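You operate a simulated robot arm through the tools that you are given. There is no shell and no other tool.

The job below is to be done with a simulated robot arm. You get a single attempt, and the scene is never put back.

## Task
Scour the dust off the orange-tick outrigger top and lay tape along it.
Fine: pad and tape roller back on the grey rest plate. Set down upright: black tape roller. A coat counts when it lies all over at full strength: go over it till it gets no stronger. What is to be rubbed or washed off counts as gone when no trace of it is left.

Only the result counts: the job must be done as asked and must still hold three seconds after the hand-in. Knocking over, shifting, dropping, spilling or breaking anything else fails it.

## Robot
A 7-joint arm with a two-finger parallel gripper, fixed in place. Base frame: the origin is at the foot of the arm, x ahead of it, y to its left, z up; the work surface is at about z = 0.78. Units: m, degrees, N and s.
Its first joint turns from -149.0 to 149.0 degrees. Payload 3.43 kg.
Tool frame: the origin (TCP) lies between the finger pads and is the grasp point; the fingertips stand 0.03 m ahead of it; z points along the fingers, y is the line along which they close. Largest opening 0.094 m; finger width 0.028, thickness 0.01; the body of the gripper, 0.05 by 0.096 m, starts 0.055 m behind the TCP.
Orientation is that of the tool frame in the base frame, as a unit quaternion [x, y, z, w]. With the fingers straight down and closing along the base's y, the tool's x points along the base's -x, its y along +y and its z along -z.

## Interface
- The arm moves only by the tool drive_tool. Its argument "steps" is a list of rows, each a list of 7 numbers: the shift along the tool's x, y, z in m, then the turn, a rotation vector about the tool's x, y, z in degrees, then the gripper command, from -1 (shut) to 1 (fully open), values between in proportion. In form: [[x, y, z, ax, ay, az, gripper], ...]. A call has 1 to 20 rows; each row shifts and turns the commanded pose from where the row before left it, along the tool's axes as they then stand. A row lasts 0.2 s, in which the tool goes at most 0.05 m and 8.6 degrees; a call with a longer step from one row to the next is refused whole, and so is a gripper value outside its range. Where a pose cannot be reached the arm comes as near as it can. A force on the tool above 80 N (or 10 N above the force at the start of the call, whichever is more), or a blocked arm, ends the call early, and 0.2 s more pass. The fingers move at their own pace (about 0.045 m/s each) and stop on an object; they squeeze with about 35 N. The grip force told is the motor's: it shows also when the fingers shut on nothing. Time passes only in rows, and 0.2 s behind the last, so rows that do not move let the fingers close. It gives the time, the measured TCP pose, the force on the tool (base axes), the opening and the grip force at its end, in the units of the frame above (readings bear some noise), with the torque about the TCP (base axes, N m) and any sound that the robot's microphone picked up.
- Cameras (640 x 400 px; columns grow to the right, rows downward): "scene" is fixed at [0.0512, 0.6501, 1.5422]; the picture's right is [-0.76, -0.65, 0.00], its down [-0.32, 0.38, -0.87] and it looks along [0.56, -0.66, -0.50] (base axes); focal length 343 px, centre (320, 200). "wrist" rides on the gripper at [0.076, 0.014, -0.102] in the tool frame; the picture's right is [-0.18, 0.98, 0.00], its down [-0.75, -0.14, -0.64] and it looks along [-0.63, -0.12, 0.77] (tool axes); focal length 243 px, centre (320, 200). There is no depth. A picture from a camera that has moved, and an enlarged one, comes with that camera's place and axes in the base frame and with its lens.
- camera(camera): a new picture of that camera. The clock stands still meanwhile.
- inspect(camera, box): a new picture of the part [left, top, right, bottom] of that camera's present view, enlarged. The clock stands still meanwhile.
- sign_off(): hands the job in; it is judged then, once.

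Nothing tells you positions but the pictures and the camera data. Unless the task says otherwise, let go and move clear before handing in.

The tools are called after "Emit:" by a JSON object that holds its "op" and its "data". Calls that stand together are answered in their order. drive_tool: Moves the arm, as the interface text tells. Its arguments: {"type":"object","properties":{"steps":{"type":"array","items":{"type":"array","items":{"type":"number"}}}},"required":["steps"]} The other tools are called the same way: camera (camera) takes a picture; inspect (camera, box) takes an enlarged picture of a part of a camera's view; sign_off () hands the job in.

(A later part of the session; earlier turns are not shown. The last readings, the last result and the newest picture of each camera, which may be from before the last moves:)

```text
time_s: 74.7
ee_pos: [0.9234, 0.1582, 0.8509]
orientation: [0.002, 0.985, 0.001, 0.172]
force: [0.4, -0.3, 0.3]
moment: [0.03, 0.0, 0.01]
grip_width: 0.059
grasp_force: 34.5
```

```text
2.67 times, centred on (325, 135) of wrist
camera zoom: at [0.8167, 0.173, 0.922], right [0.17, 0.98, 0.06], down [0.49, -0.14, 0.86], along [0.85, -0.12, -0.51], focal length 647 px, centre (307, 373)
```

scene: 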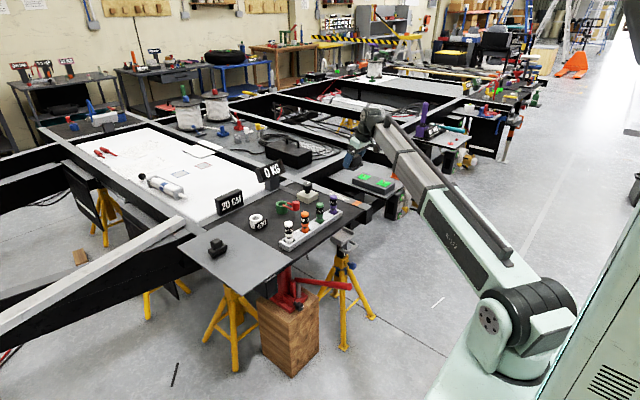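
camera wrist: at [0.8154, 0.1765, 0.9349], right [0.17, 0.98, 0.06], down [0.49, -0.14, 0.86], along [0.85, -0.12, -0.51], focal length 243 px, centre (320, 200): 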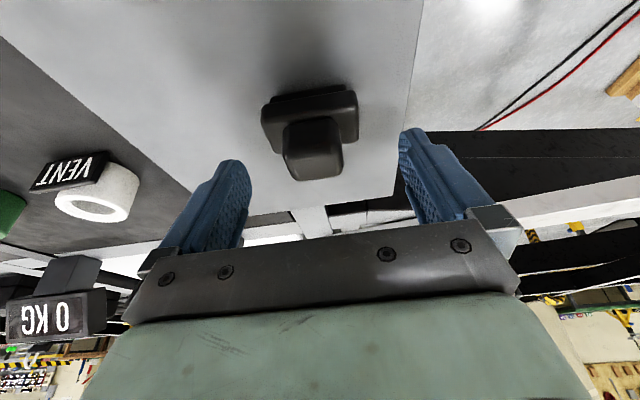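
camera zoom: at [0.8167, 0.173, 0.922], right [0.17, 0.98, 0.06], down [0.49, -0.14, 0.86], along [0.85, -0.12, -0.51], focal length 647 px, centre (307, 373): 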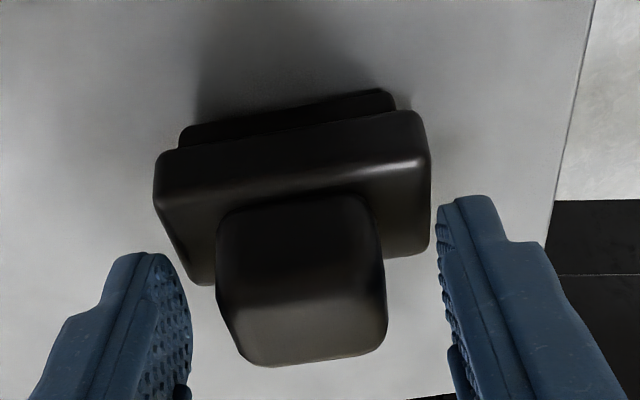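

The fingers closed at 0.059, so they're on the upper edges of the body's ends, which is taller than I reckoned. A grip on the body is sturdier anyway, so I open, go about 11 mm deeper and close on the body with the knob between the fingers.

Emit:
{"op": "drive_tool", "data": {"steps": [[0, 0, 0, 0, 0, 0, 1], [0, 0, 0, 0, 0, 0, 1], [0, 0, 0, 0, 0, 0, 1], [0.0038, 0, 0.0045, 0, 0, 0, 1], [0.0019, 0, 0.0052, 0, 0, 0, 1], [0, 0, 0, 0, 0, 0, 1]]}}

Emit:
{"op": "inspect", "data": {"camera": "scene", "box": [195, 210, 255, 270]}}

Emit:
{"op": "inspect", "data": {"camera": "wrist", "box": [230, 60, 420, 210]}}

```text
time_s: 76.1
ee_pos: [0.9195, 0.1579, 0.84]
orientation: [0.001, 0.985, 0.001, 0.172]
force: [0.1, -0.3, -0.5]
moment: [0.02, 0.04, -0.02]
grip_width: 0.0939
grasp_force: 0.1
```

```text
6.67 times, centred on (225, 240) of scene
camera zoom: at [0.0512, 0.6501, 1.5422], right [-0.76, -0.65, 0.0], down [-0.32, 0.38, -0.87], along [0.56, -0.66, -0.5], focal length 2288 px, centre (953, -67)
```

zoom: 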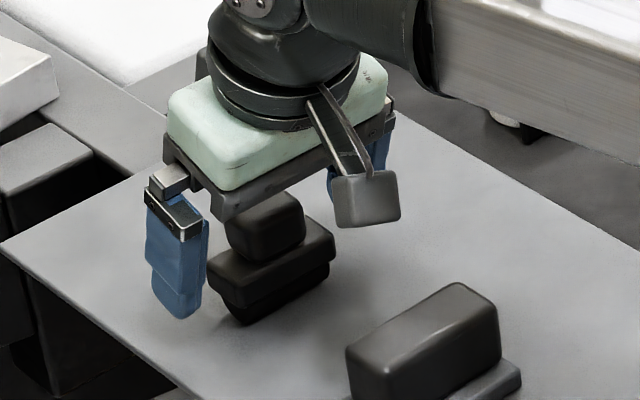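

```text
2.67 times, centred on (325, 135) of wrist
camera zoom: at [0.8147, 0.1732, 0.9106], right [0.17, 0.98, 0.06], down [0.49, -0.14, 0.86], along [0.85, -0.12, -0.51], focal length 647 px, centre (307, 373)
```

zoom: 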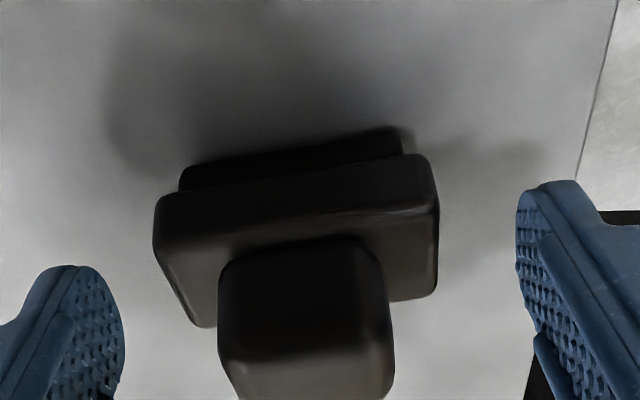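

Emit:
{"op": "drive_tool", "data": {"steps": [[0, 0, 0, 0, 0, 0, -1], [0, 0, 0, 0, 0, 0, -1], [0, 0, 0, 0, 0, 0, -1], [0, 0, 0, 0, 0, 0, -1], [0, 0, 0, 0, 0, 0, -1], [0, 0, 0, 0, 0, 0, -1]]}}

Emit:
{"op": "inspect", "data": {"camera": "scene", "box": [195, 210, 255, 270]}}

Emit:
{"op": "inspect", "data": {"camera": "wrist", "box": [230, 60, 420, 210]}}

```text
time_s: 77.5
ee_pos: [0.9228, 0.1598, 0.8404]
orientation: [0.0, 0.985, 0.001, 0.172]
force: [-0.7, -0.2, 0.3]
moment: [0.01, -0.02, -0.02]
grip_width: 0.0594
grasp_force: 35.5
```

```text
6.67 times, centred on (225, 240) of scene
camera zoom: at [0.0512, 0.6501, 1.5422], right [-0.76, -0.65, 0.0], down [-0.32, 0.38, -0.87], along [0.56, -0.66, -0.5], focal length 2288 px, centre (953, -67)
```

zoom: 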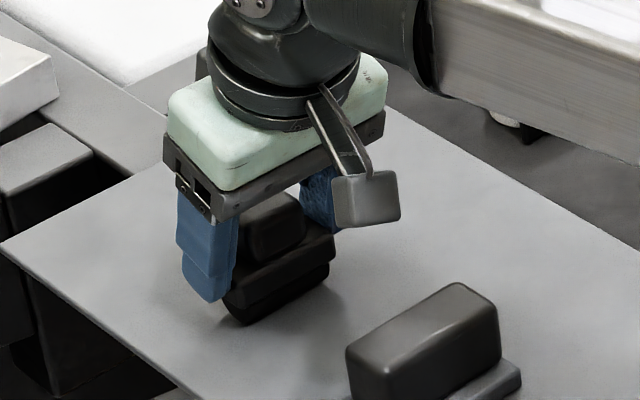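

```text
2.67 times, centred on (325, 135) of wrist
camera zoom: at [0.8147, 0.1732, 0.9106], right [0.17, 0.98, 0.06], down [0.49, -0.14, 0.86], along [0.85, -0.12, -0.51], focal length 647 px, centre (307, 373)
```

zoom: 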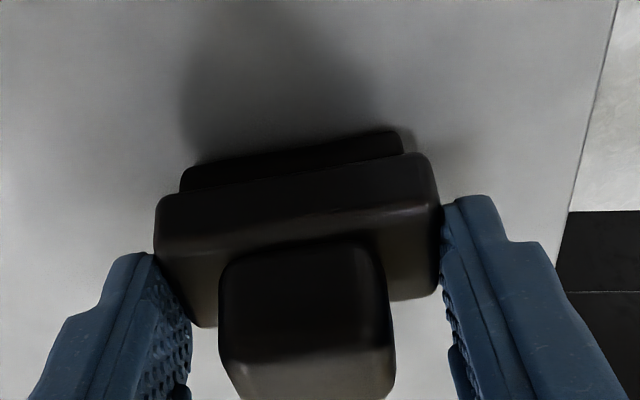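

The fingers hold the roller body squarely at 35 N. I lift it and check that it hangs level.

Emit:
{"op": "drive_tool", "data": {"steps": [[-0.0034, 0, -0.0094, 0, 0, 0, -1], [-0.0103, 0, -0.0282, 0, 0, 0, -1], [-0.0137, 0, -0.0376, 0, 0, 0, -1], [-0.0137, 0, -0.0376, 0, 0, 0, -1], [0.0188, 0, -0.0068, 0, 0, 0, -1], [0, 0, 0, 0, 0, 0, -1]]}}

Emit:
{"op": "camera", "data": {"camera": "wrist"}}

Emit:
{"op": "inspect", "data": {"camera": "scene", "box": [190, 180, 270, 270]}}

```text
time_s: 78.9
ee_pos: [0.8996, 0.1589, 0.9632]
orientation: [0.0, 0.985, 0.001, 0.171]
force: [0.1, -0.2, -1.5]
moment: [-0.03, 0.02, 0.01]
grip_width: 0.0594
grasp_force: 35.5
```

```text
taken
camera wrist: at [0.7935, 0.1729, 1.0331], right [0.17, 0.98, 0.06], down [0.49, -0.14, 0.86], along [0.85, -0.12, -0.51], focal length 243 px, centre (320, 200)
```

wrist: 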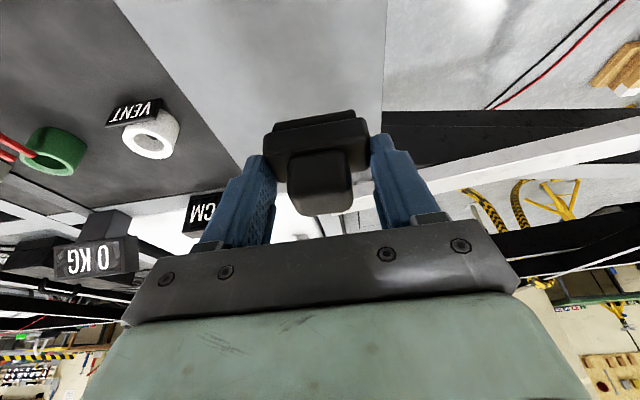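

```text
4.44 times, centred on (230, 225) of scene
camera zoom: at [0.0512, 0.6501, 1.5422], right [-0.76, -0.65, 0.0], down [-0.32, 0.38, -0.87], along [0.56, -0.66, -0.5], focal length 1525 px, centre (720, 89)
```

zoom: 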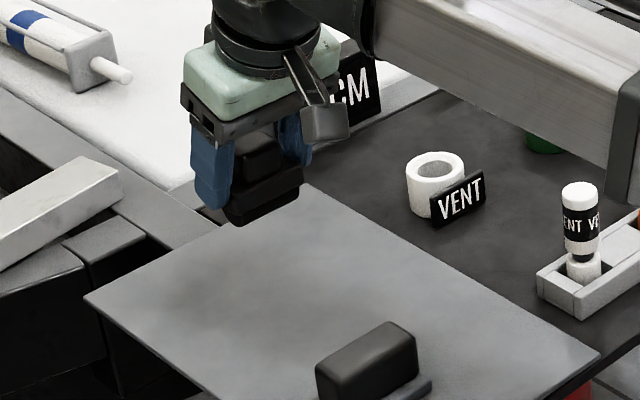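

The roller is lifted level and firmly held. I carry it back at z ≈ 0.985 along x ≈ 0.80 to above the rail.

Emit:
{"op": "drive_tool", "data": {"steps": [[0.0313, 0, -0.0134, 0, 0, 0, -1], [0.0313, 0, -0.0214, 0, 0, 0, -1], [0.0285, -0.02, -0.0214, 0, 0, 0, -1], [0, -0.045, 0, 0, 0, 0, -1], [0, -0.045, 0, 0, 0, 0, -1], [0, -0.045, 0, 0, 0, 0, -1], [0, -0.045, 0, 0, 0, 0, -1], [0, -0.045, 0, 0, 0, 0, -1], [0, -0.045, 0, 0, 0, 0, -1], [0, -0.045, 0, 0, 0, 0, -1], [0, -0.045, 0, 0, 0, 0, -1], [0, -0.045, 0, 0, 0, 0, -1], [0, -0.045, 0, 0, 0, 0, -1], [0, -0.045, 0, 0, 0, 0, -1], [0, -0.045, 0, 0, 0, 0, -1], [0, -0.035, 0, 0, 0, 0, -1], [0, -0.017, 0, 0, 0, 0, -1], [0, 0, 0, 0, 0, 0, -1]]}}

Emit:
{"op": "camera", "data": {"camera": "wrist"}}

Emit:
{"op": "inspect", "data": {"camera": "wrist", "box": [240, 0, 400, 110]}}

```text
time_s: 82.7
ee_pos: [0.7951, -0.454, 0.9831]
orientation: [0.001, 0.985, 0.0, 0.171]
force: [0.1, -0.3, -1.1]
moment: [-0.01, 0.0, 0.01]
grip_width: 0.0594
grasp_force: 34.8
```

```text
taken
camera wrist: at [0.6888, -0.4393, 1.0539], right [0.17, 0.98, 0.06], down [0.49, -0.14, 0.86], along [0.85, -0.12, -0.51], focal length 243 px, centre (320, 200)
```

wrist: 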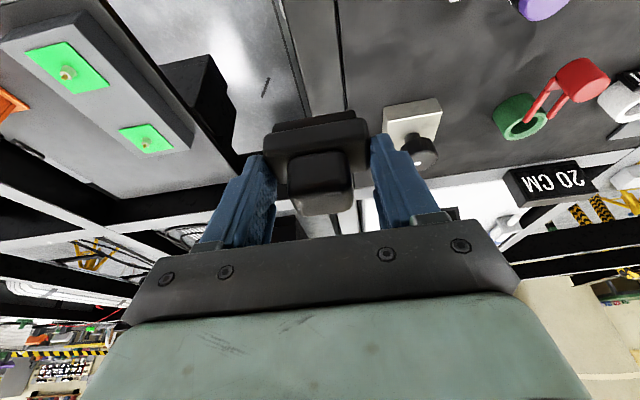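

```text
3.64 times, centred on (320, 55) of wrist
camera zoom: at [0.6888, -0.4393, 1.0539], right [0.17, 0.98, 0.06], down [0.49, -0.14, 0.86], along [0.85, -0.12, -0.51], focal length 882 px, centre (320, 727)
```

zoom: 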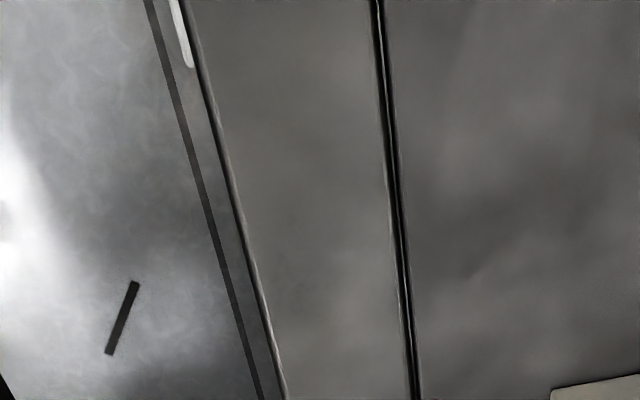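

The rail is spotless; its centre is at about y = -0.451. I lower the roller near the tick end of the strip.

Emit:
{"op": "drive_tool", "data": {"steps": [[0.013, 0.0007, 0.032, 0, 0, 0, -1], [0.013, 0.0007, 0.032, 0, 0, 0, -1], [0.013, 0.0007, 0.032, 0, 0, 0, -1], [0.013, 0, 0.032, 0, 0, 0, -1], [0, 0, 0, 0, 0, 0, -1]]}}

Emit:
{"op": "inspect", "data": {"camera": "scene", "box": [320, 180, 380, 220]}}

Emit:
{"op": "camera", "data": {"camera": "wrist"}}

```text
time_s: 83.9
ee_pos: [0.79, -0.449, 0.8438]
orientation: [0.0, 0.985, 0.001, 0.172]
force: [-0.1, -0.3, -1.3]
moment: [0.01, 0.0, -0.01]
grip_width: 0.0595
grasp_force: 35.2
```

```text
10.00 times, centred on (350, 200) of scene
camera zoom: at [0.0512, 0.6501, 1.5422], right [-0.76, -0.65, 0.0], down [-0.32, 0.38, -0.87], along [0.56, -0.66, -0.5], focal length 3432 px, centre (20, 200)
```

zoom: 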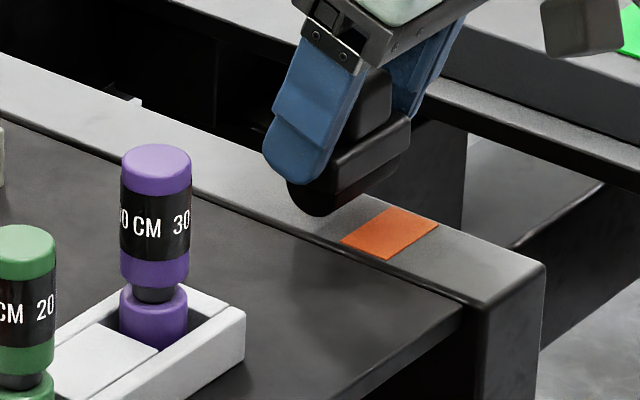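

```text
taken
camera wrist: at [0.6827, -0.4362, 0.9145], right [0.17, 0.98, 0.06], down [0.49, -0.14, 0.86], along [0.85, -0.12, -0.51], focal length 243 px, centre (320, 200)
```

wrist: 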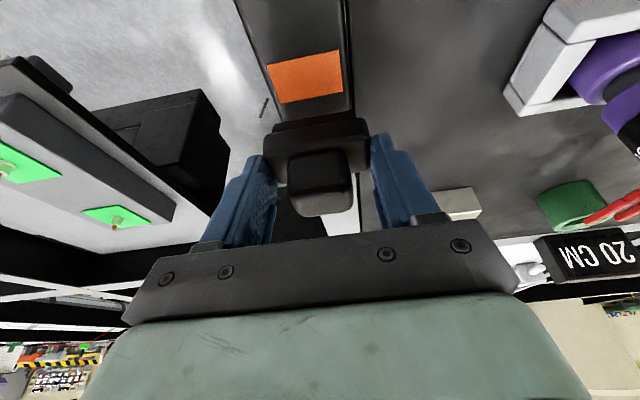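

The roller's round underside hangs centred over the rail, about 1 cm above it. I lower it in small steps.

Emit:
{"op": "drive_tool", "data": {"steps": [[0.00068, -0.0015, 0.00188, 0, 0, 0, -1], [0.00068, 0, 0.00188, 0, 0, 0, -1], [0.00068, 0, 0.00188, 0, 0, 0, -1], [0, 0, 0, 0, 0, 0, -1]]}}

Emit:
{"op": "drive_tool", "data": {"steps": [[0.00034, 0, 0.00094, 0, 0, 0, -1], [0, 0, 0, 0, 0, 0, -1]]}}

Emit:
{"op": "drive_tool", "data": {"steps": [[0.00034, 0, 0.00094, 0, 0, 0, -1], [0, 0, 0, 0, 0, 0, -1]]}}

Emit:
{"op": "drive_tool", "data": {"steps": [[0.00034, 0, 0.00094, 0, 0, 0, -1], [0, 0, 0, 0, 0, 0, -1]]}}

```text
time_s: 84.9
ee_pos: [0.79, -0.4512, 0.838]
orientation: [0.001, 0.985, 0.0, 0.172]
force: [0.1, -0.3, -1.7]
moment: [-0.03, -0.04, 0.0]
grip_width: 0.0593
grasp_force: 35.4
```

```text
time_s: 85.5
ee_pos: [0.7904, -0.4508, 0.837]
orientation: [0.0, 0.985, 0.001, 0.172]
force: [-0.5, 0.5, -1.6]
moment: [0.02, 0.02, 0.0]
grip_width: 0.0595
grasp_force: 35.3
```

```text
time_s: 86.1
ee_pos: [0.79, -0.4516, 0.8351]
orientation: [0.001, 0.985, 0.001, 0.172]
force: [-0.1, -0.8, -1.8]
moment: [-0.03, 0.01, -0.01]
grip_width: 0.0593
grasp_force: 35.3
```

```text
time_s: 86.7
ee_pos: [0.7895, -0.4521, 0.8347]
orientation: [0.0, 0.985, 0.001, 0.172]
force: [0.2, -0.9, -1.0]
moment: [0.0, 0.02, -0.02]
grip_width: 0.0592
grasp_force: 34.9
```

Emit:
{"op": "drive_tool", "data": {"steps": [[0.00034, 0, 0.00094, 0, 0, 0, -1], [0, 0, 0, 0, 0, 0, -1]]}}

Emit:
{"op": "drive_tool", "data": {"steps": [[0.00034, 0, 0.00094, 0, 0, 0, -1], [0, 0, 0, 0, 0, 0, -1]]}}

```text
time_s: 87.3
ee_pos: [0.7898, -0.4505, 0.8347]
orientation: [0.002, 0.985, 0.0, 0.172]
force: [0.1, 0.9, -0.7]
moment: [-0.02, 0.02, -0.01]
grip_width: 0.0595
grasp_force: 35.1
```

```text
time_s: 87.9
ee_pos: [0.7896, -0.4523, 0.834]
orientation: [0.001, 0.985, 0.0, 0.172]
force: [-1.9, 0.1, 11.9]
moment: [0.15, 0.17, 0.02]
grip_width: 0.0594
grasp_force: 35.2
```

Contact at about 12 N. I start rolling along +x gently and check after a few centimetres.

Emit:
{"op": "drive_tool", "data": {"steps": [[-0.0094, 0, 0.00342, 0, 0, 0, -1], [-0.0094, 0, 0.00342, 0, 0, 0, -1], [-0.0094, 0, 0.00342, 0, 0, 0, -1], [0, 0, 0, 0, 0, 0, -1]]}}

Emit:
{"op": "inspect", "data": {"camera": "wrist", "box": [220, 0, 420, 150]}}

Emit:
{"op": "inspect", "data": {"camera": "scene", "box": [320, 180, 380, 220]}}

```text
time_s: 88.9
ee_pos: [0.8197, -0.4527, 0.8344]
orientation: [0.0, 0.985, 0.0, 0.172]
force: [-6.0, -1.3, 17.0]
moment: [0.06, 0.24, 0.0]
grip_width: 0.0594
grasp_force: 35.0
```

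```text
2.67 times, centred on (320, 75) of wrist
camera zoom: at [0.7131, -0.4378, 0.9044], right [0.18, 0.98, 0.06], down [0.49, -0.14, 0.86], along [0.85, -0.12, -0.51], focal length 647 px, centre (320, 533)
```

zoom: 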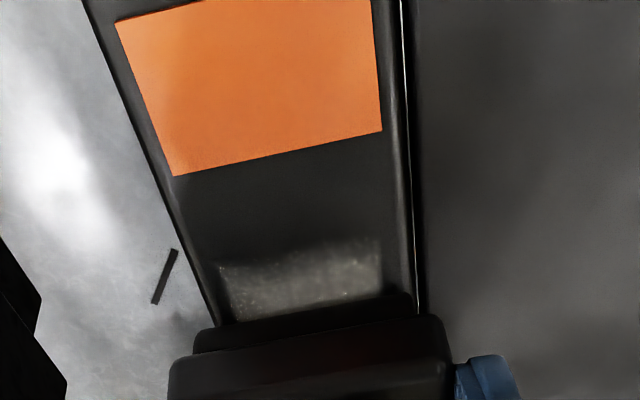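

```text
10.00 times, centred on (350, 200) of scene
camera zoom: at [0.0512, 0.6501, 1.5422], right [-0.76, -0.65, 0.0], down [-0.32, 0.38, -0.87], along [0.56, -0.66, -0.5], focal length 3432 px, centre (20, 200)
```

zoom: 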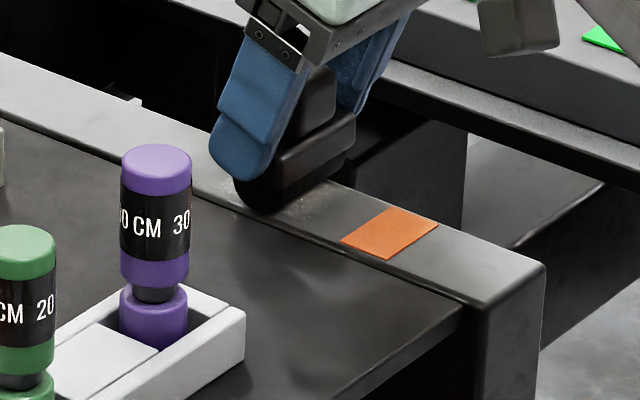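

A faint pale tape coat appears, starting right at x ≈ 0.80, so it builds up with passes. I continue to the far end.

Emit:
{"op": "drive_tool", "data": {"steps": [[-0.0094, 0, 0.00342, 0, 0, 0, -1], [-0.0094, 0, 0.00342, 0, 0, 0, -1], [-0.0094, 0, 0.00342, 0, 0, 0, -1], [-0.0094, 0, 0.00342, 0, 0, 0, -1], [-0.0094, 0, 0.00342, 0, 0, 0, -1], [0, 0, 0, 0, 0, 0, -1]]}}

Emit:
{"op": "drive_tool", "data": {"steps": [[-0.0094, 0, 0.00344, 0, 0, 0, -1], [-0.0094, 0, 0.00344, 0, 0, 0, -1], [-0.0094, 0, 0.00344, 0, 0, 0, -1], [-0.0094, 0, 0.00344, 0, 0, 0, -1], [-0.0094, 0, 0.00344, 0, 0, 0, -1], [0, 0, 0, 0, 0, 0, -1]]}}

Emit:
{"op": "inspect", "data": {"camera": "wrist", "box": [220, 0, 420, 150]}}

Emit:
{"op": "inspect", "data": {"camera": "scene", "box": [310, 175, 370, 215]}}

```text
time_s: 90.3
ee_pos: [0.8702, -0.4511, 0.8339]
orientation: [0.001, 0.985, 0.0, 0.172]
force: [-2.0, -0.7, 7.1]
moment: [-0.04, 0.07, -0.02]
grip_width: 0.0596
grasp_force: 35.1
```

```text
time_s: 91.7
ee_pos: [0.9196, -0.4511, 0.8327]
orientation: [0.0, 0.985, 0.002, 0.171]
force: [-3.5, -0.7, 11.5]
moment: [0.05, 0.04, 0.01]
grip_width: 0.0592
grasp_force: 35.2
```

```text
2.67 times, centred on (320, 75) of wrist
camera zoom: at [0.8125, -0.4374, 0.9043], right [0.18, 0.98, 0.06], down [0.49, -0.14, 0.86], along [0.85, -0.12, -0.51], focal length 647 px, centre (320, 533)
```

zoom: 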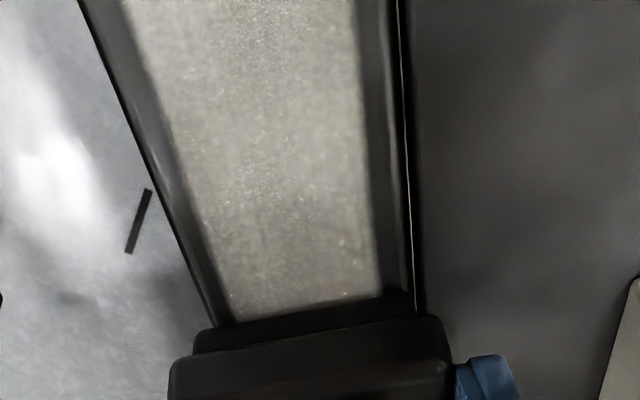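

```text
10.00 times, centred on (340, 195) of scene
camera zoom: at [0.0512, 0.6501, 1.5422], right [-0.76, -0.65, 0.0], down [-0.32, 0.38, -0.87], along [0.56, -0.66, -0.5], focal length 3432 px, centre (120, 250)
```

zoom: 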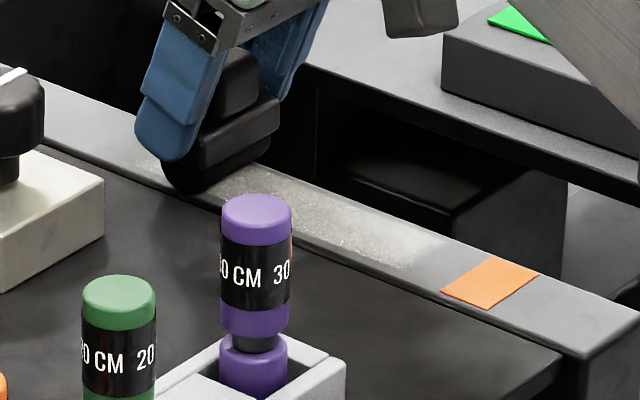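

The coat covers the strip behind the roller and seems to reach slightly beyond it at the far end. I push on 1.5 cm and check the far boundary.

Emit:
{"op": "drive_tool", "data": {"steps": [[-0.0094, 0, 0.00344, 0, 0, 0, -1], [-0.0047, 0, 0.00172, 0, 0, 0, -1], [0, 0, 0, 0, 0, 0, -1]]}}

Emit:
{"op": "inspect", "data": {"camera": "scene", "box": [310, 170, 370, 210]}}

Emit:
{"op": "camera", "data": {"camera": "wrist"}}

```text
time_s: 92.5
ee_pos: [0.9333, -0.4507, 0.8324]
orientation: [0.001, 0.985, 0.0, 0.172]
force: [-6.4, -1.4, 16.5]
moment: [0.0, 0.16, 0.02]
grip_width: 0.059
grasp_force: 35.1
```

```text
10.00 times, centred on (340, 190) of scene
camera zoom: at [0.0512, 0.6501, 1.5422], right [-0.76, -0.65, 0.0], down [-0.32, 0.38, -0.87], along [0.56, -0.66, -0.5], focal length 3432 px, centre (120, 300)
```

zoom: 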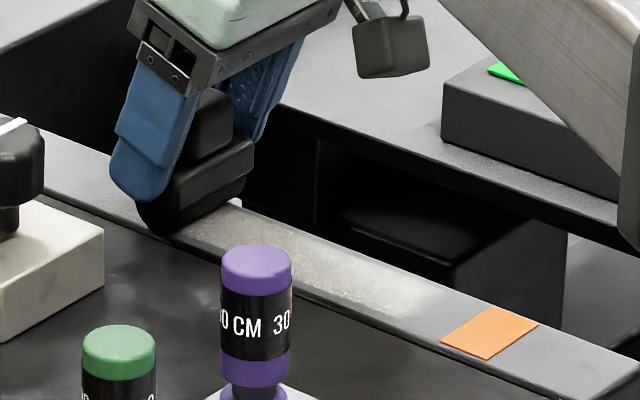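

```text
taken
camera wrist: at [0.8273, -0.437, 0.9043], right [0.18, 0.98, 0.06], down [0.49, -0.14, 0.86], along [0.85, -0.12, -0.51], focal length 243 px, centre (320, 200)
```

wrist: 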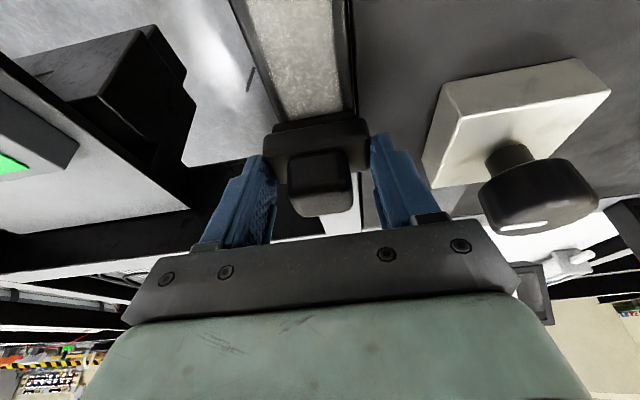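

The far end is well covered by this reach. Now I roll back over the whole strip to the tick end.

Emit:
{"op": "drive_tool", "data": {"steps": [[0.0094, 0, -0.00343, 0, 0, 0, -1], [0.0094, 0, -0.00343, 0, 0, 0, -1], [0.0094, 0, -0.00343, 0, 0, 0, -1], [0.0094, 0, -0.00343, 0, 0, 0, -1], [0.0094, 0, -0.00343, 0, 0, 0, -1], [0.0094, 0, -0.00343, 0, 0, 0, -1], [0.0094, 0, -0.00343, 0, 0, 0, -1], [0, 0, 0, 0, 0, 0, -1]]}}

Emit:
{"op": "drive_tool", "data": {"steps": [[0.0094, 0, -0.00343, 0, 0, 0, -1], [0.0094, 0, -0.00343, 0, 0, 0, -1], [0.0094, 0, -0.00343, 0, 0, 0, -1], [0.0094, 0, -0.00343, 0, 0, 0, -1], [0.0094, 0, -0.00343, 0, 0, 0, -1], [0.0094, 0, -0.00343, 0, 0, 0, -1], [0.0094, 0, -0.00343, 0, 0, 0, -1], [0.0094, 0, -0.00343, 0, 0, 0, -1], [0, 0, 0, 0, 0, 0, -1]]}}

Emit:
{"op": "inspect", "data": {"camera": "scene", "box": [310, 170, 370, 210]}}

Emit:
{"op": "inspect", "data": {"camera": "wrist", "box": [220, 0, 420, 150]}}

```text
time_s: 94.3
ee_pos: [0.865, -0.4517, 0.8332]
orientation: [0.001, 0.985, -0.001, 0.172]
force: [3.7, -0.5, 14.1]
moment: [-0.06, -0.38, -0.01]
grip_width: 0.0592
grasp_force: 35.1
```

```text
time_s: 96.3
ee_pos: [0.7871, -0.4522, 0.8344]
orientation: [0.0, 0.985, 0.001, 0.174]
force: [24.7, 0.7, -1.7]
moment: [0.05, -1.28, 0.04]
grip_width: 0.0595
grasp_force: 34.7
```

```text
10.00 times, centred on (340, 190) of scene
camera zoom: at [0.0512, 0.6501, 1.5422], right [-0.76, -0.65, 0.0], down [-0.32, 0.38, -0.87], along [0.56, -0.66, -0.5], focal length 3432 px, centre (120, 300)
```

zoom: 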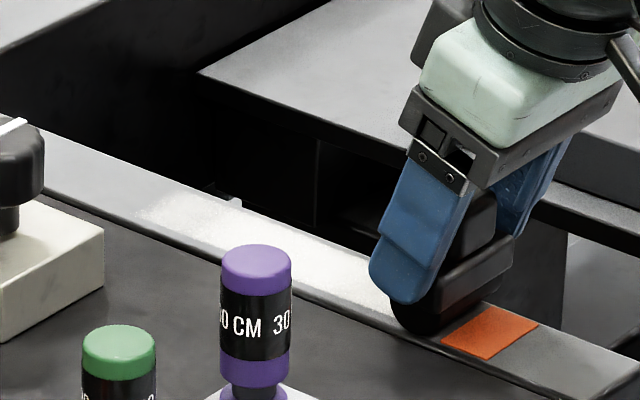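

```text
2.67 times, centred on (320, 75) of wrist
camera zoom: at [0.6799, -0.4378, 0.9045], right [0.17, 0.98, 0.06], down [0.49, -0.14, 0.86], along [0.85, -0.12, -0.5], focal length 647 px, centre (320, 533)
```

zoom: 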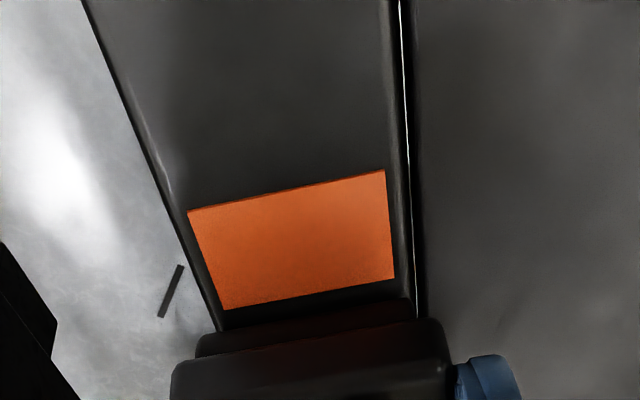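

The roller has bumped against the raised edge of the orange tick (24 N along x), so I back off at once by a centimetre.

Emit:
{"op": "drive_tool", "data": {"steps": [[-0.0047, 0, 0.0017, 0, 0, 0, -1], [-0.0047, 0, 0.0017, 0, 0, 0, -1], [0, 0, 0, 0, 0, 0, -1]]}}

Emit:
{"op": "inspect", "data": {"camera": "scene", "box": [310, 170, 370, 210]}}

Emit:
{"op": "inspect", "data": {"camera": "wrist", "box": [220, 0, 420, 150]}}

```text
time_s: 97.1
ee_pos: [0.7944, -0.4524, 0.8337]
orientation: [0.001, 0.985, 0.0, 0.17]
force: [-4.3, -1.4, 9.5]
moment: [-0.04, 0.28, 0.01]
grip_width: 0.0593
grasp_force: 35.0
```

```text
10.00 times, centred on (340, 190) of scene
camera zoom: at [0.0512, 0.6501, 1.5422], right [-0.76, -0.65, 0.0], down [-0.32, 0.38, -0.87], along [0.56, -0.66, -0.5], focal length 3432 px, centre (120, 300)
```

zoom: 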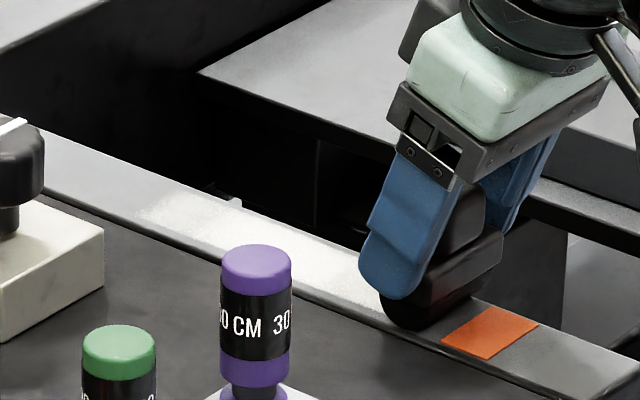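

```text
2.67 times, centred on (320, 75) of wrist
camera zoom: at [0.6867, -0.4386, 0.9049], right [0.18, 0.98, 0.06], down [0.49, -0.14, 0.86], along [0.85, -0.12, -0.51], focal length 647 px, centre (320, 533)
```

zoom: 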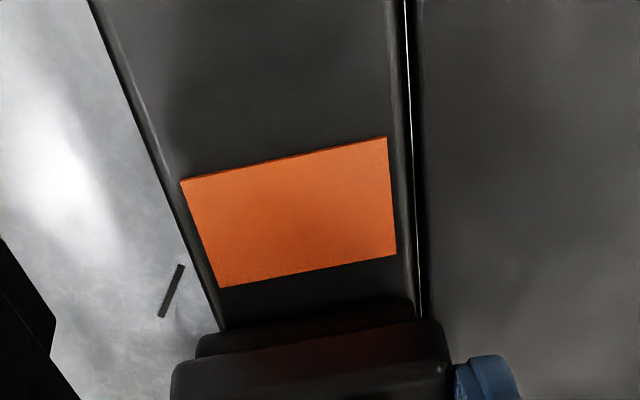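

The roller is free of the tick and still held well. I roll forward again over the full length to strengthen the coat.

Emit:
{"op": "drive_tool", "data": {"steps": [[-0.0094, 0, 0.00343, 0, 0, 0, -1], [-0.0094, 0, 0.00343, 0, 0, 0, -1], [-0.0094, 0, 0.00343, 0, 0, 0, -1], [-0.0094, 0, 0.00343, 0, 0, 0, -1], [-0.0094, 0, 0.00343, 0, 0, 0, -1], [-0.0094, 0, 0.00343, 0, 0, 0, -1], [-0.0094, 0, 0.00343, 0, 0, 0, -1], [0, 0, 0, 0, 0, 0, -1]]}}

Emit:
{"op": "drive_tool", "data": {"steps": [[-0.0094, 0, 0.00344, 0, 0, 0, -1], [-0.0094, 0, 0.00344, 0, 0, 0, -1], [-0.0094, 0, 0.00344, 0, 0, 0, -1], [-0.0094, 0, 0.00344, 0, 0, 0, -1], [-0.0094, 0, 0.00344, 0, 0, 0, -1], [-0.0094, 0, 0.00344, 0, 0, 0, -1], [-0.0094, 0, 0.00344, 0, 0, 0, -1], [0, 0, 0, 0, 0, 0, -1]]}}

Emit:
{"op": "inspect", "data": {"camera": "scene", "box": [310, 170, 370, 210]}}

Emit:
{"op": "inspect", "data": {"camera": "wrist", "box": [220, 0, 420, 150]}}

```text
time_s: 98.9
ee_pos: [0.8638, -0.451, 0.8335]
orientation: [0.0, 0.985, 0.001, 0.172]
force: [-5.9, -0.6, 20.3]
moment: [-0.03, 0.45, -0.02]
grip_width: 0.0593
grasp_force: 34.7
```

```text
time_s: 100.7
ee_pos: [0.9351, -0.4523, 0.8337]
orientation: [0.001, 0.985, 0.0, 0.172]
force: [-6.4, -2.4, 18.1]
moment: [-0.05, 0.45, 0.06]
grip_width: 0.0593
grasp_force: 34.8
```

```text
10.00 times, centred on (340, 190) of scene
camera zoom: at [0.0512, 0.6501, 1.5422], right [-0.76, -0.65, 0.0], down [-0.32, 0.38, -0.87], along [0.56, -0.66, -0.5], focal length 3432 px, centre (120, 300)
```

zoom: 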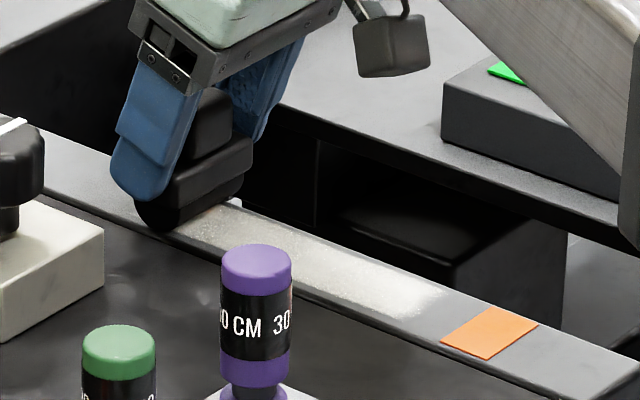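

```text
2.67 times, centred on (320, 75) of wrist
camera zoom: at [0.8277, -0.4379, 0.9043], right [0.18, 0.98, 0.06], down [0.49, -0.14, 0.86], along [0.85, -0.12, -0.51], focal length 647 px, centre (320, 533)
```

zoom: 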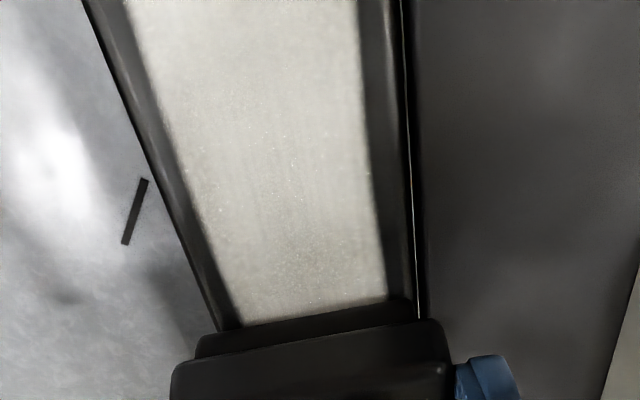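

The coat grows stronger with each pass. I roll back (stopping just short of the tick) and forward again, then compare.

Emit:
{"op": "drive_tool", "data": {"steps": [[0.0094, 0, -0.00344, 0, 0, 0, -1], [0.0094, 0, -0.00344, 0, 0, 0, -1], [0.0094, 0, -0.00344, 0, 0, 0, -1], [0.0094, 0, -0.00344, 0, 0, 0, -1], [0.0094, 0, -0.00344, 0, 0, 0, -1], [0.0094, 0, -0.00344, 0, 0, 0, -1], [0.0094, 0, -0.00344, 0, 0, 0, -1], [0.0094, 0, -0.00344, 0, 0, 0, -1], [0.0094, 0, -0.00343, 0, 0, 0, -1], [0.0094, 0, -0.00343, 0, 0, 0, -1], [0.0094, 0, -0.00343, 0, 0, 0, -1], [0.0094, 0, -0.00343, 0, 0, 0, -1], [0.0094, 0, -0.00343, 0, 0, 0, -1], [0.0094, 0, -0.00343, 0, 0, 0, -1], [0, 0, 0, 0, 0, 0, -1]]}}

Emit:
{"op": "inspect", "data": {"camera": "scene", "box": [310, 170, 370, 210]}}

Emit:
{"op": "inspect", "data": {"camera": "wrist", "box": [220, 0, 420, 150]}}

```text
time_s: 103.9
ee_pos: [0.7943, -0.4509, 0.834]
orientation: [0.0, 0.985, 0.0, 0.171]
force: [0.7, 0.0, 7.4]
moment: [-0.04, -0.01, 0.0]
grip_width: 0.0592
grasp_force: 35.2
```

```text
10.00 times, centred on (340, 190) of scene
camera zoom: at [0.0512, 0.6501, 1.5422], right [-0.76, -0.65, 0.0], down [-0.32, 0.38, -0.87], along [0.56, -0.66, -0.5], focal length 3432 px, centre (120, 300)
```

zoom: 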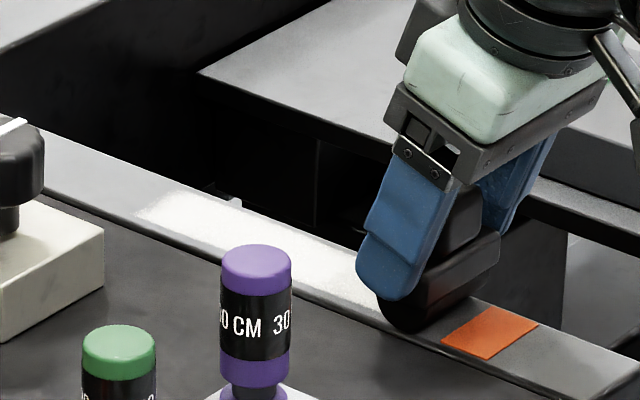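

```text
2.67 times, centred on (320, 75) of wrist
camera zoom: at [0.6875, -0.4375, 0.9043], right [0.17, 0.98, 0.06], down [0.49, -0.14, 0.86], along [0.85, -0.12, -0.51], focal length 647 px, centre (320, 533)
```

zoom: 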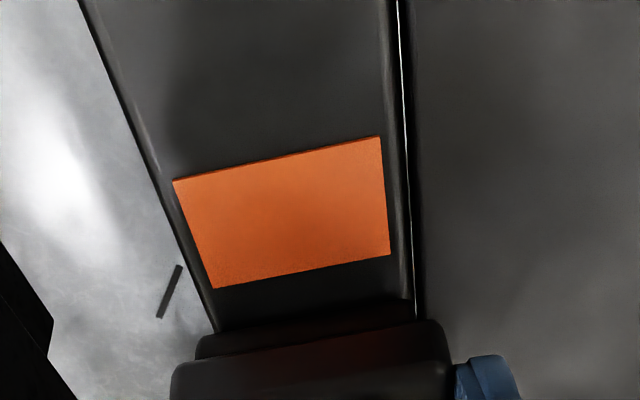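

The strip is now bright white, but its far end fades a little, so I'll roll further out this time, to about x = 0.95.

Emit:
{"op": "drive_tool", "data": {"steps": [[-0.0094, 0, 0.00343, 0, 0, 0, -1], [-0.0094, 0, 0.00343, 0, 0, 0, -1], [-0.0094, 0, 0.00343, 0, 0, 0, -1], [-0.0094, 0, 0.00343, 0, 0, 0, -1], [-0.0094, 0, 0.00343, 0, 0, 0, -1], [-0.0094, 0, 0.00343, 0, 0, 0, -1], [-0.0094, 0, 0.00343, 0, 0, 0, -1], [-0.0094, 0, 0.00343, 0, 0, 0, -1], [-0.0094, 0, 0.00344, 0, 0, 0, -1], [-0.0094, 0, 0.00344, 0, 0, 0, -1], [-0.0094, 0, 0.00344, 0, 0, 0, -1], [-0.0094, 0, 0.00344, 0, 0, 0, -1], [-0.0094, 0, 0.00344, 0, 0, 0, -1], [-0.0094, 0, 0.00344, 0, 0, 0, -1], [0, 0, 0, 0, 0, 0, -1]]}}

Emit:
{"op": "drive_tool", "data": {"steps": [[-0.0094, 0, 0.00344, 0, 0, 0, -1], [-0.0047, 0, 0.00172, 0, 0, 0, -1], [0, 0, 0, 0, 0, 0, -1]]}}

Emit:
{"op": "inspect", "data": {"camera": "scene", "box": [310, 170, 370, 210]}}

Emit:
{"op": "inspect", "data": {"camera": "wrist", "box": [220, 0, 420, 150]}}

```text
time_s: 107.1
ee_pos: [0.9345, -0.451, 0.8328]
orientation: [0.002, 0.985, 0.001, 0.172]
force: [-1.7, -0.7, 5.5]
moment: [-0.02, 0.12, -0.02]
grip_width: 0.0594
grasp_force: 34.5
```

```text
time_s: 107.9
ee_pos: [0.9498, -0.4508, 0.8338]
orientation: [0.001, 0.985, 0.0, 0.172]
force: [-1.1, 0.8, 1.5]
moment: [0.0, 0.07, -0.02]
grip_width: 0.0592
grasp_force: 35.0
```

```text
10.00 times, centred on (340, 190) of scene
camera zoom: at [0.0512, 0.6501, 1.5422], right [-0.76, -0.65, 0.0], down [-0.32, 0.38, -0.87], along [0.56, -0.66, -0.5], focal length 3432 px, centre (120, 300)
```

zoom: 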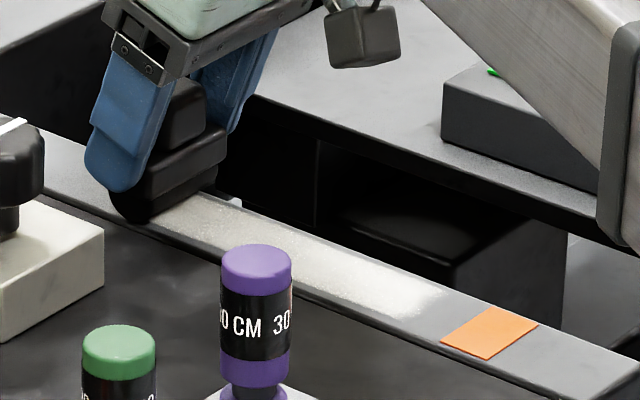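

```text
2.67 times, centred on (320, 75) of wrist
camera zoom: at [0.8428, -0.4375, 0.9041], right [0.17, 0.98, 0.06], down [0.49, -0.14, 0.86], along [0.85, -0.12, -0.51], focal length 647 px, centre (320, 533)
```

zoom: 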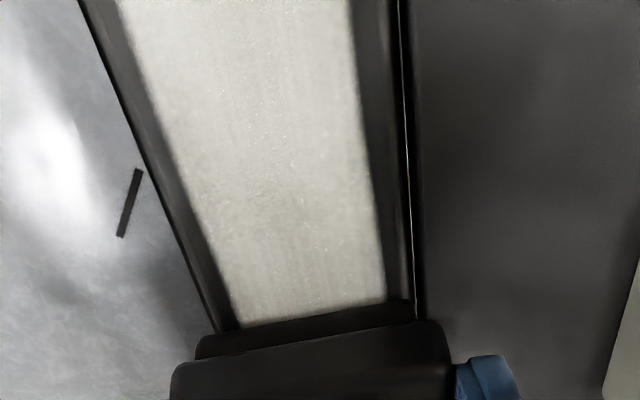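

At the far end the contact is light (1.5 N), so I press about 1 mm more there and roll a few centimetres to and fro over the far end.

Emit:
{"op": "drive_tool", "data": {"steps": [[0.00034, 0, 0.00094, 0, 0, 0, -1], [0, 0, 0, 0, 0, 0, -1]]}}

Emit:
{"op": "drive_tool", "data": {"steps": [[-0.0094, 0, 0.00346, 0, 0, 0, -1], [0.0094, 0, -0.00344, 0, 0, 0, -1], [0.0094, 0, -0.00344, 0, 0, 0, -1], [0.0094, 0, -0.00344, 0, 0, 0, -1], [0.0094, 0, -0.00344, 0, 0, 0, -1], [0, 0, 0, 0, 0, 0, -1]]}}

Emit:
{"op": "inspect", "data": {"camera": "scene", "box": [310, 170, 370, 210]}}

```text
time_s: 108.5
ee_pos: [0.9485, -0.4519, 0.8342]
orientation: [0.001, 0.985, 0.001, 0.171]
force: [-2.0, 1.7, 11.7]
moment: [0.05, 0.19, -0.01]
grip_width: 0.0595
grasp_force: 35.2
```

```text
time_s: 109.9
ee_pos: [0.9185, -0.4523, 0.8329]
orientation: [0.0, 0.985, 0.0, 0.173]
force: [8.8, -0.3, 29.0]
moment: [-0.01, -0.26, -0.01]
grip_width: 0.0592
grasp_force: 35.1
```

```text
10.00 times, centred on (340, 190) of scene
camera zoom: at [0.0512, 0.6501, 1.5422], right [-0.76, -0.65, 0.0], down [-0.32, 0.38, -0.87], along [0.56, -0.66, -0.5], focal length 3432 px, centre (120, 300)
```

zoom: 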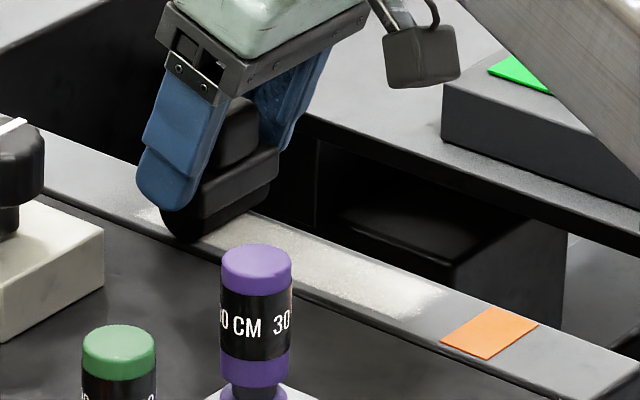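

The far boundary of the coat hasn't moved, so the strip ends there and it is covered. Pressure has grown to 29 N, so I ease 1 mm and roll back to the tick end.

Emit:
{"op": "drive_tool", "data": {"steps": [[-0.00034, 0, -0.00094, 0, 0, 0, -1], [0.0094, 0, -0.00343, 0, 0, 0, -1], [0.0094, 0, -0.00343, 0, 0, 0, -1], [0.0094, 0, -0.00343, 0, 0, 0, -1], [0.0094, 0, -0.00343, 0, 0, 0, -1], [0.0094, 0, -0.00343, 0, 0, 0, -1], [0.0094, 0, -0.00343, 0, 0, 0, -1], [0, 0, 0, 0, 0, 0, -1]]}}

Emit:
{"op": "drive_tool", "data": {"steps": [[0.0094, 0, -0.00343, 0, 0, 0, -1], [0.0094, 0, -0.00343, 0, 0, 0, -1], [0.0094, 0, -0.00343, 0, 0, 0, -1], [0.0094, 0, -0.00343, 0, 0, 0, -1], [0.0094, 0, -0.00343, 0, 0, 0, -1], [0.0094, 0, -0.00343, 0, 0, 0, -1], [0, 0, 0, 0, 0, 0, -1]]}}

Emit:
{"op": "inspect", "data": {"camera": "scene", "box": [310, 170, 370, 210]}}

```text
time_s: 111.7
ee_pos: [0.8592, -0.4517, 0.8329]
orientation: [0.001, 0.985, 0.0, 0.17]
force: [2.2, 0.3, 12.8]
moment: [-0.07, -0.01, 0.01]
grip_width: 0.0593
grasp_force: 34.7
```

```text
time_s: 113.3
ee_pos: [0.7992, -0.4523, 0.8336]
orientation: [0.0, 0.985, 0.001, 0.171]
force: [-0.5, 0.5, -1.6]
moment: [0.02, 0.0, -0.03]
grip_width: 0.0593
grasp_force: 35.5
```

```text
10.00 times, centred on (340, 190) of scene
camera zoom: at [0.0512, 0.6501, 1.5422], right [-0.76, -0.65, 0.0], down [-0.32, 0.38, -0.87], along [0.56, -0.66, -0.5], focal length 3432 px, centre (120, 300)
```

zoom: 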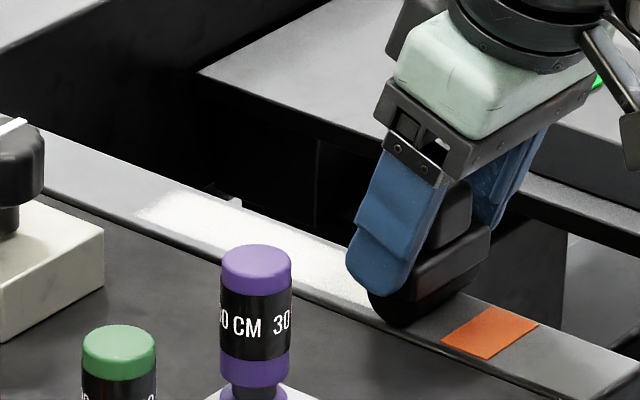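

Contact was lost near the tick end, so I lower about 1.2 mm there and roll the near end a few times.

Emit:
{"op": "drive_tool", "data": {"steps": [[0.0004, 0, 0.00113, 0, 0, 0, -1], [0, 0, 0, 0, 0, 0, -1]]}}

```text
time_s: 113.9
ee_pos: [0.799, -0.4522, 0.8334]
orientation: [0.001, 0.985, 0.001, 0.171]
force: [-1.8, -0.8, 8.7]
moment: [-0.06, 0.2, 0.05]
grip_width: 0.0591
grasp_force: 34.4
```

Emit:
{"op": "drive_tool", "data": {"steps": [[0.0056, 0, -0.00205, 0, 0, 0, -1], [-0.0094, 0, 0.00343, 0, 0, 0, -1], [-0.0094, 0, 0.00343, 0, 0, 0, -1], [-0.0094, 0, 0.00343, 0, 0, 0, -1], [-0.0094, 0, 0.00343, 0, 0, 0, -1], [0, 0, 0, 0, 0, 0, -1]]}}

Emit:
{"op": "inspect", "data": {"camera": "wrist", "box": [220, 0, 420, 150]}}

Emit:
{"op": "inspect", "data": {"camera": "scene", "box": [320, 175, 380, 215]}}

```text
time_s: 115.3
ee_pos: [0.8341, -0.4514, 0.8336]
orientation: [0.001, 0.985, 0.0, 0.172]
force: [-5.6, -0.7, 16.6]
moment: [-0.07, 0.4, 0.01]
grip_width: 0.0592
grasp_force: 34.2
```

```text
2.67 times, centred on (320, 75) of wrist
camera zoom: at [0.7271, -0.4379, 0.9035], right [0.17, 0.98, 0.06], down [0.49, -0.14, 0.86], along [0.85, -0.12, -0.51], focal length 647 px, centre (320, 533)
```

zoom: 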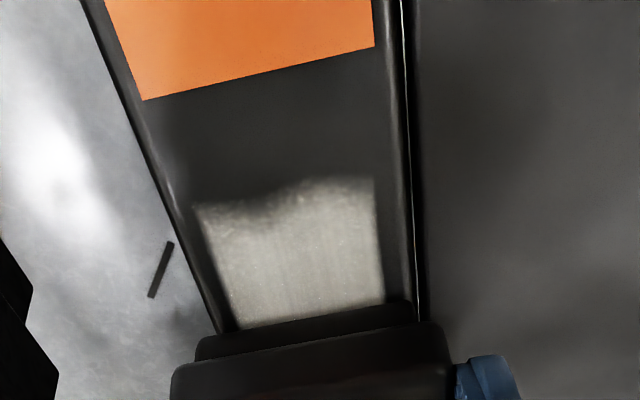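

```text
10.00 times, centred on (350, 195) of scene
camera zoom: at [0.0512, 0.6501, 1.5422], right [-0.76, -0.65, 0.0], down [-0.32, 0.38, -0.87], along [0.56, -0.66, -0.5], focal length 3432 px, centre (20, 250)
```

zoom: 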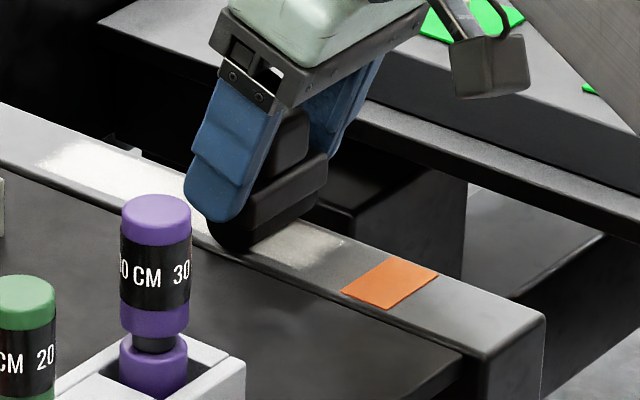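

The near boundary of the coat is at x ≈ 0.80, just clear of the tick. I go back over the near end with good pressure, then make a full forward pass.

Emit:
{"op": "drive_tool", "data": {"steps": [[0.0094, 0, -0.00343, 0, 0, 0, -1], [0.0094, 0, -0.00343, 0, 0, 0, -1], [0.0094, 0, -0.00343, 0, 0, 0, -1], [0.0094, 0, -0.00343, 0, 0, 0, -1], [0.0028, 0, -0.001, 0, 0, 0, -1], [0, 0, 0, 0, 0, 0, -1]]}}

Emit:
{"op": "drive_tool", "data": {"steps": [[-0.0094, 0, 0.00343, 0, 0, 0, -1], [-0.0094, 0, 0.00343, 0, 0, 0, -1], [-0.0094, 0, 0.00343, 0, 0, 0, -1], [-0.0094, 0, 0.00343, 0, 0, 0, -1], [-0.0094, 0, 0.00343, 0, 0, 0, -1], [-0.0094, 0, 0.00343, 0, 0, 0, -1], [-0.0094, 0, 0.00343, 0, 0, 0, -1], [-0.0094, 0, 0.00343, 0, 0, 0, -1], [0, 0, 0, 0, 0, 0, -1]]}}

Emit:
{"op": "drive_tool", "data": {"steps": [[-0.0094, 0, 0.00345, 0, 0, 0, -1], [-0.0094, 0, 0.00345, 0, 0, 0, -1], [-0.0094, 0, 0.00345, 0, 0, 0, -1], [-0.0094, 0, 0.00345, 0, 0, 0, -1], [-0.0094, 0, 0.00345, 0, 0, 0, -1], [-0.0094, 0, 0.00345, 0, 0, 0, -1], [-0.0094, 0, 0.00345, 0, 0, 0, -1], [0, 0, 0, 0, 0, 0, -1]]}}

Emit:
{"op": "inspect", "data": {"camera": "scene", "box": [310, 170, 370, 210]}}

Emit:
{"op": "inspect", "data": {"camera": "wrist", "box": [220, 0, 420, 150]}}

```text
time_s: 116.7
ee_pos: [0.7907, -0.4522, 0.833]
orientation: [0.001, 0.985, -0.001, 0.172]
force: [9.3, 0.5, 28.8]
moment: [-0.01, -0.28, -0.01]
grip_width: 0.0595
grasp_force: 35.0
```

```text
time_s: 118.7
ee_pos: [0.8705, -0.4526, 0.8322]
orientation: [0.001, 0.985, 0.001, 0.172]
force: [-2.5, -0.9, 7.1]
moment: [-0.07, 0.18, -0.01]
grip_width: 0.0591
grasp_force: 35.6
```

```text
time_s: 120.5
ee_pos: [0.9405, -0.4522, 0.8315]
orientation: [0.001, 0.985, 0.0, 0.172]
force: [-0.7, -1.1, 4.1]
moment: [-0.03, 0.09, 0.01]
grip_width: 0.0591
grasp_force: 35.0
```

```text
10.00 times, centred on (340, 190) of scene
camera zoom: at [0.0512, 0.6501, 1.5422], right [-0.76, -0.65, 0.0], down [-0.32, 0.38, -0.87], along [0.56, -0.66, -0.5], focal length 3432 px, centre (120, 300)
```

zoom: 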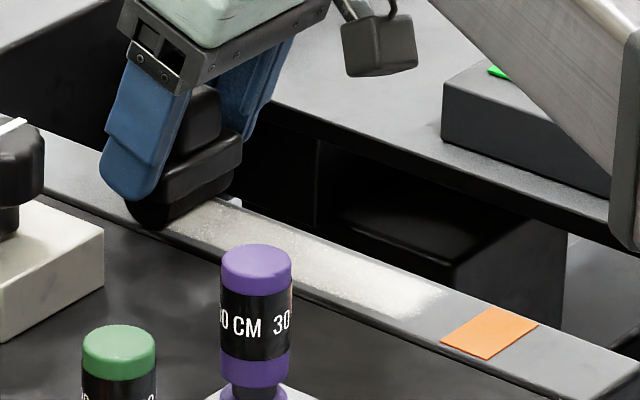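

```text
2.67 times, centred on (320, 75) of wrist
camera zoom: at [0.834, -0.4379, 0.9025], right [0.17, 0.98, 0.06], down [0.49, -0.14, 0.86], along [0.85, -0.12, -0.51], focal length 647 px, centre (320, 533)
```

zoom: 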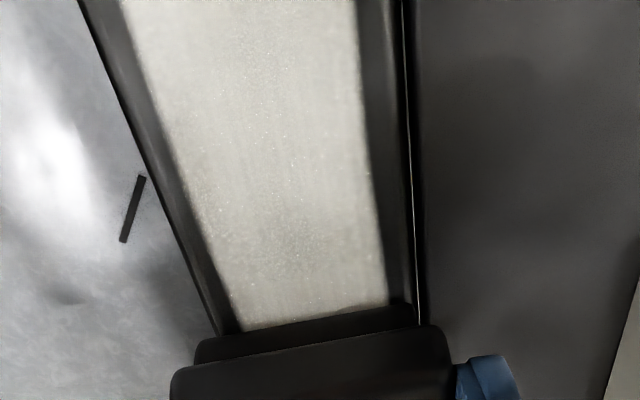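

The coat looks nearly even. I press a little more at the far end and roll there to and fro, then return.

Emit:
{"op": "drive_tool", "data": {"steps": [[0.00027, 0, 0.00075, 0, 0, 0, -1], [-0.0094, 0, 0.00344, 0, 0, 0, -1], [-0.0066, 0, 0.00242, 0, 0, 0, -1], [0.008, 0, -0.00294, 0, 0, 0, -1], [0.008, 0, -0.00294, 0, 0, 0, -1], [0.008, 0, -0.00294, 0, 0, 0, -1], [0.008, 0, -0.00294, 0, 0, 0, -1], [0, 0, 0, 0, 0, 0, -1]]}}

Emit:
{"op": "drive_tool", "data": {"steps": [[-0.008, 0, 0.00294, 0, 0, 0, -1], [-0.008, 0, 0.00294, 0, 0, 0, -1], [-0.008, 0, 0.00294, 0, 0, 0, -1], [-0.008, 0, 0.00294, 0, 0, 0, -1], [0, 0, 0, 0, 0, 0, -1]]}}

```text
time_s: 122.3
ee_pos: [0.9243, -0.4502, 0.831]
orientation: [0.001, 0.985, -0.001, 0.173]
force: [8.0, -0.4, 22.1]
moment: [0.04, -0.19, -0.01]
grip_width: 0.0595
grasp_force: 34.9
```

```text
time_s: 123.5
ee_pos: [0.9576, -0.4531, 0.8316]
orientation: [0.0, 0.985, 0.0, 0.172]
force: [-6.9, 0.8, 22.4]
moment: [-0.02, 0.42, 0.03]
grip_width: 0.0593
grasp_force: 35.4
```

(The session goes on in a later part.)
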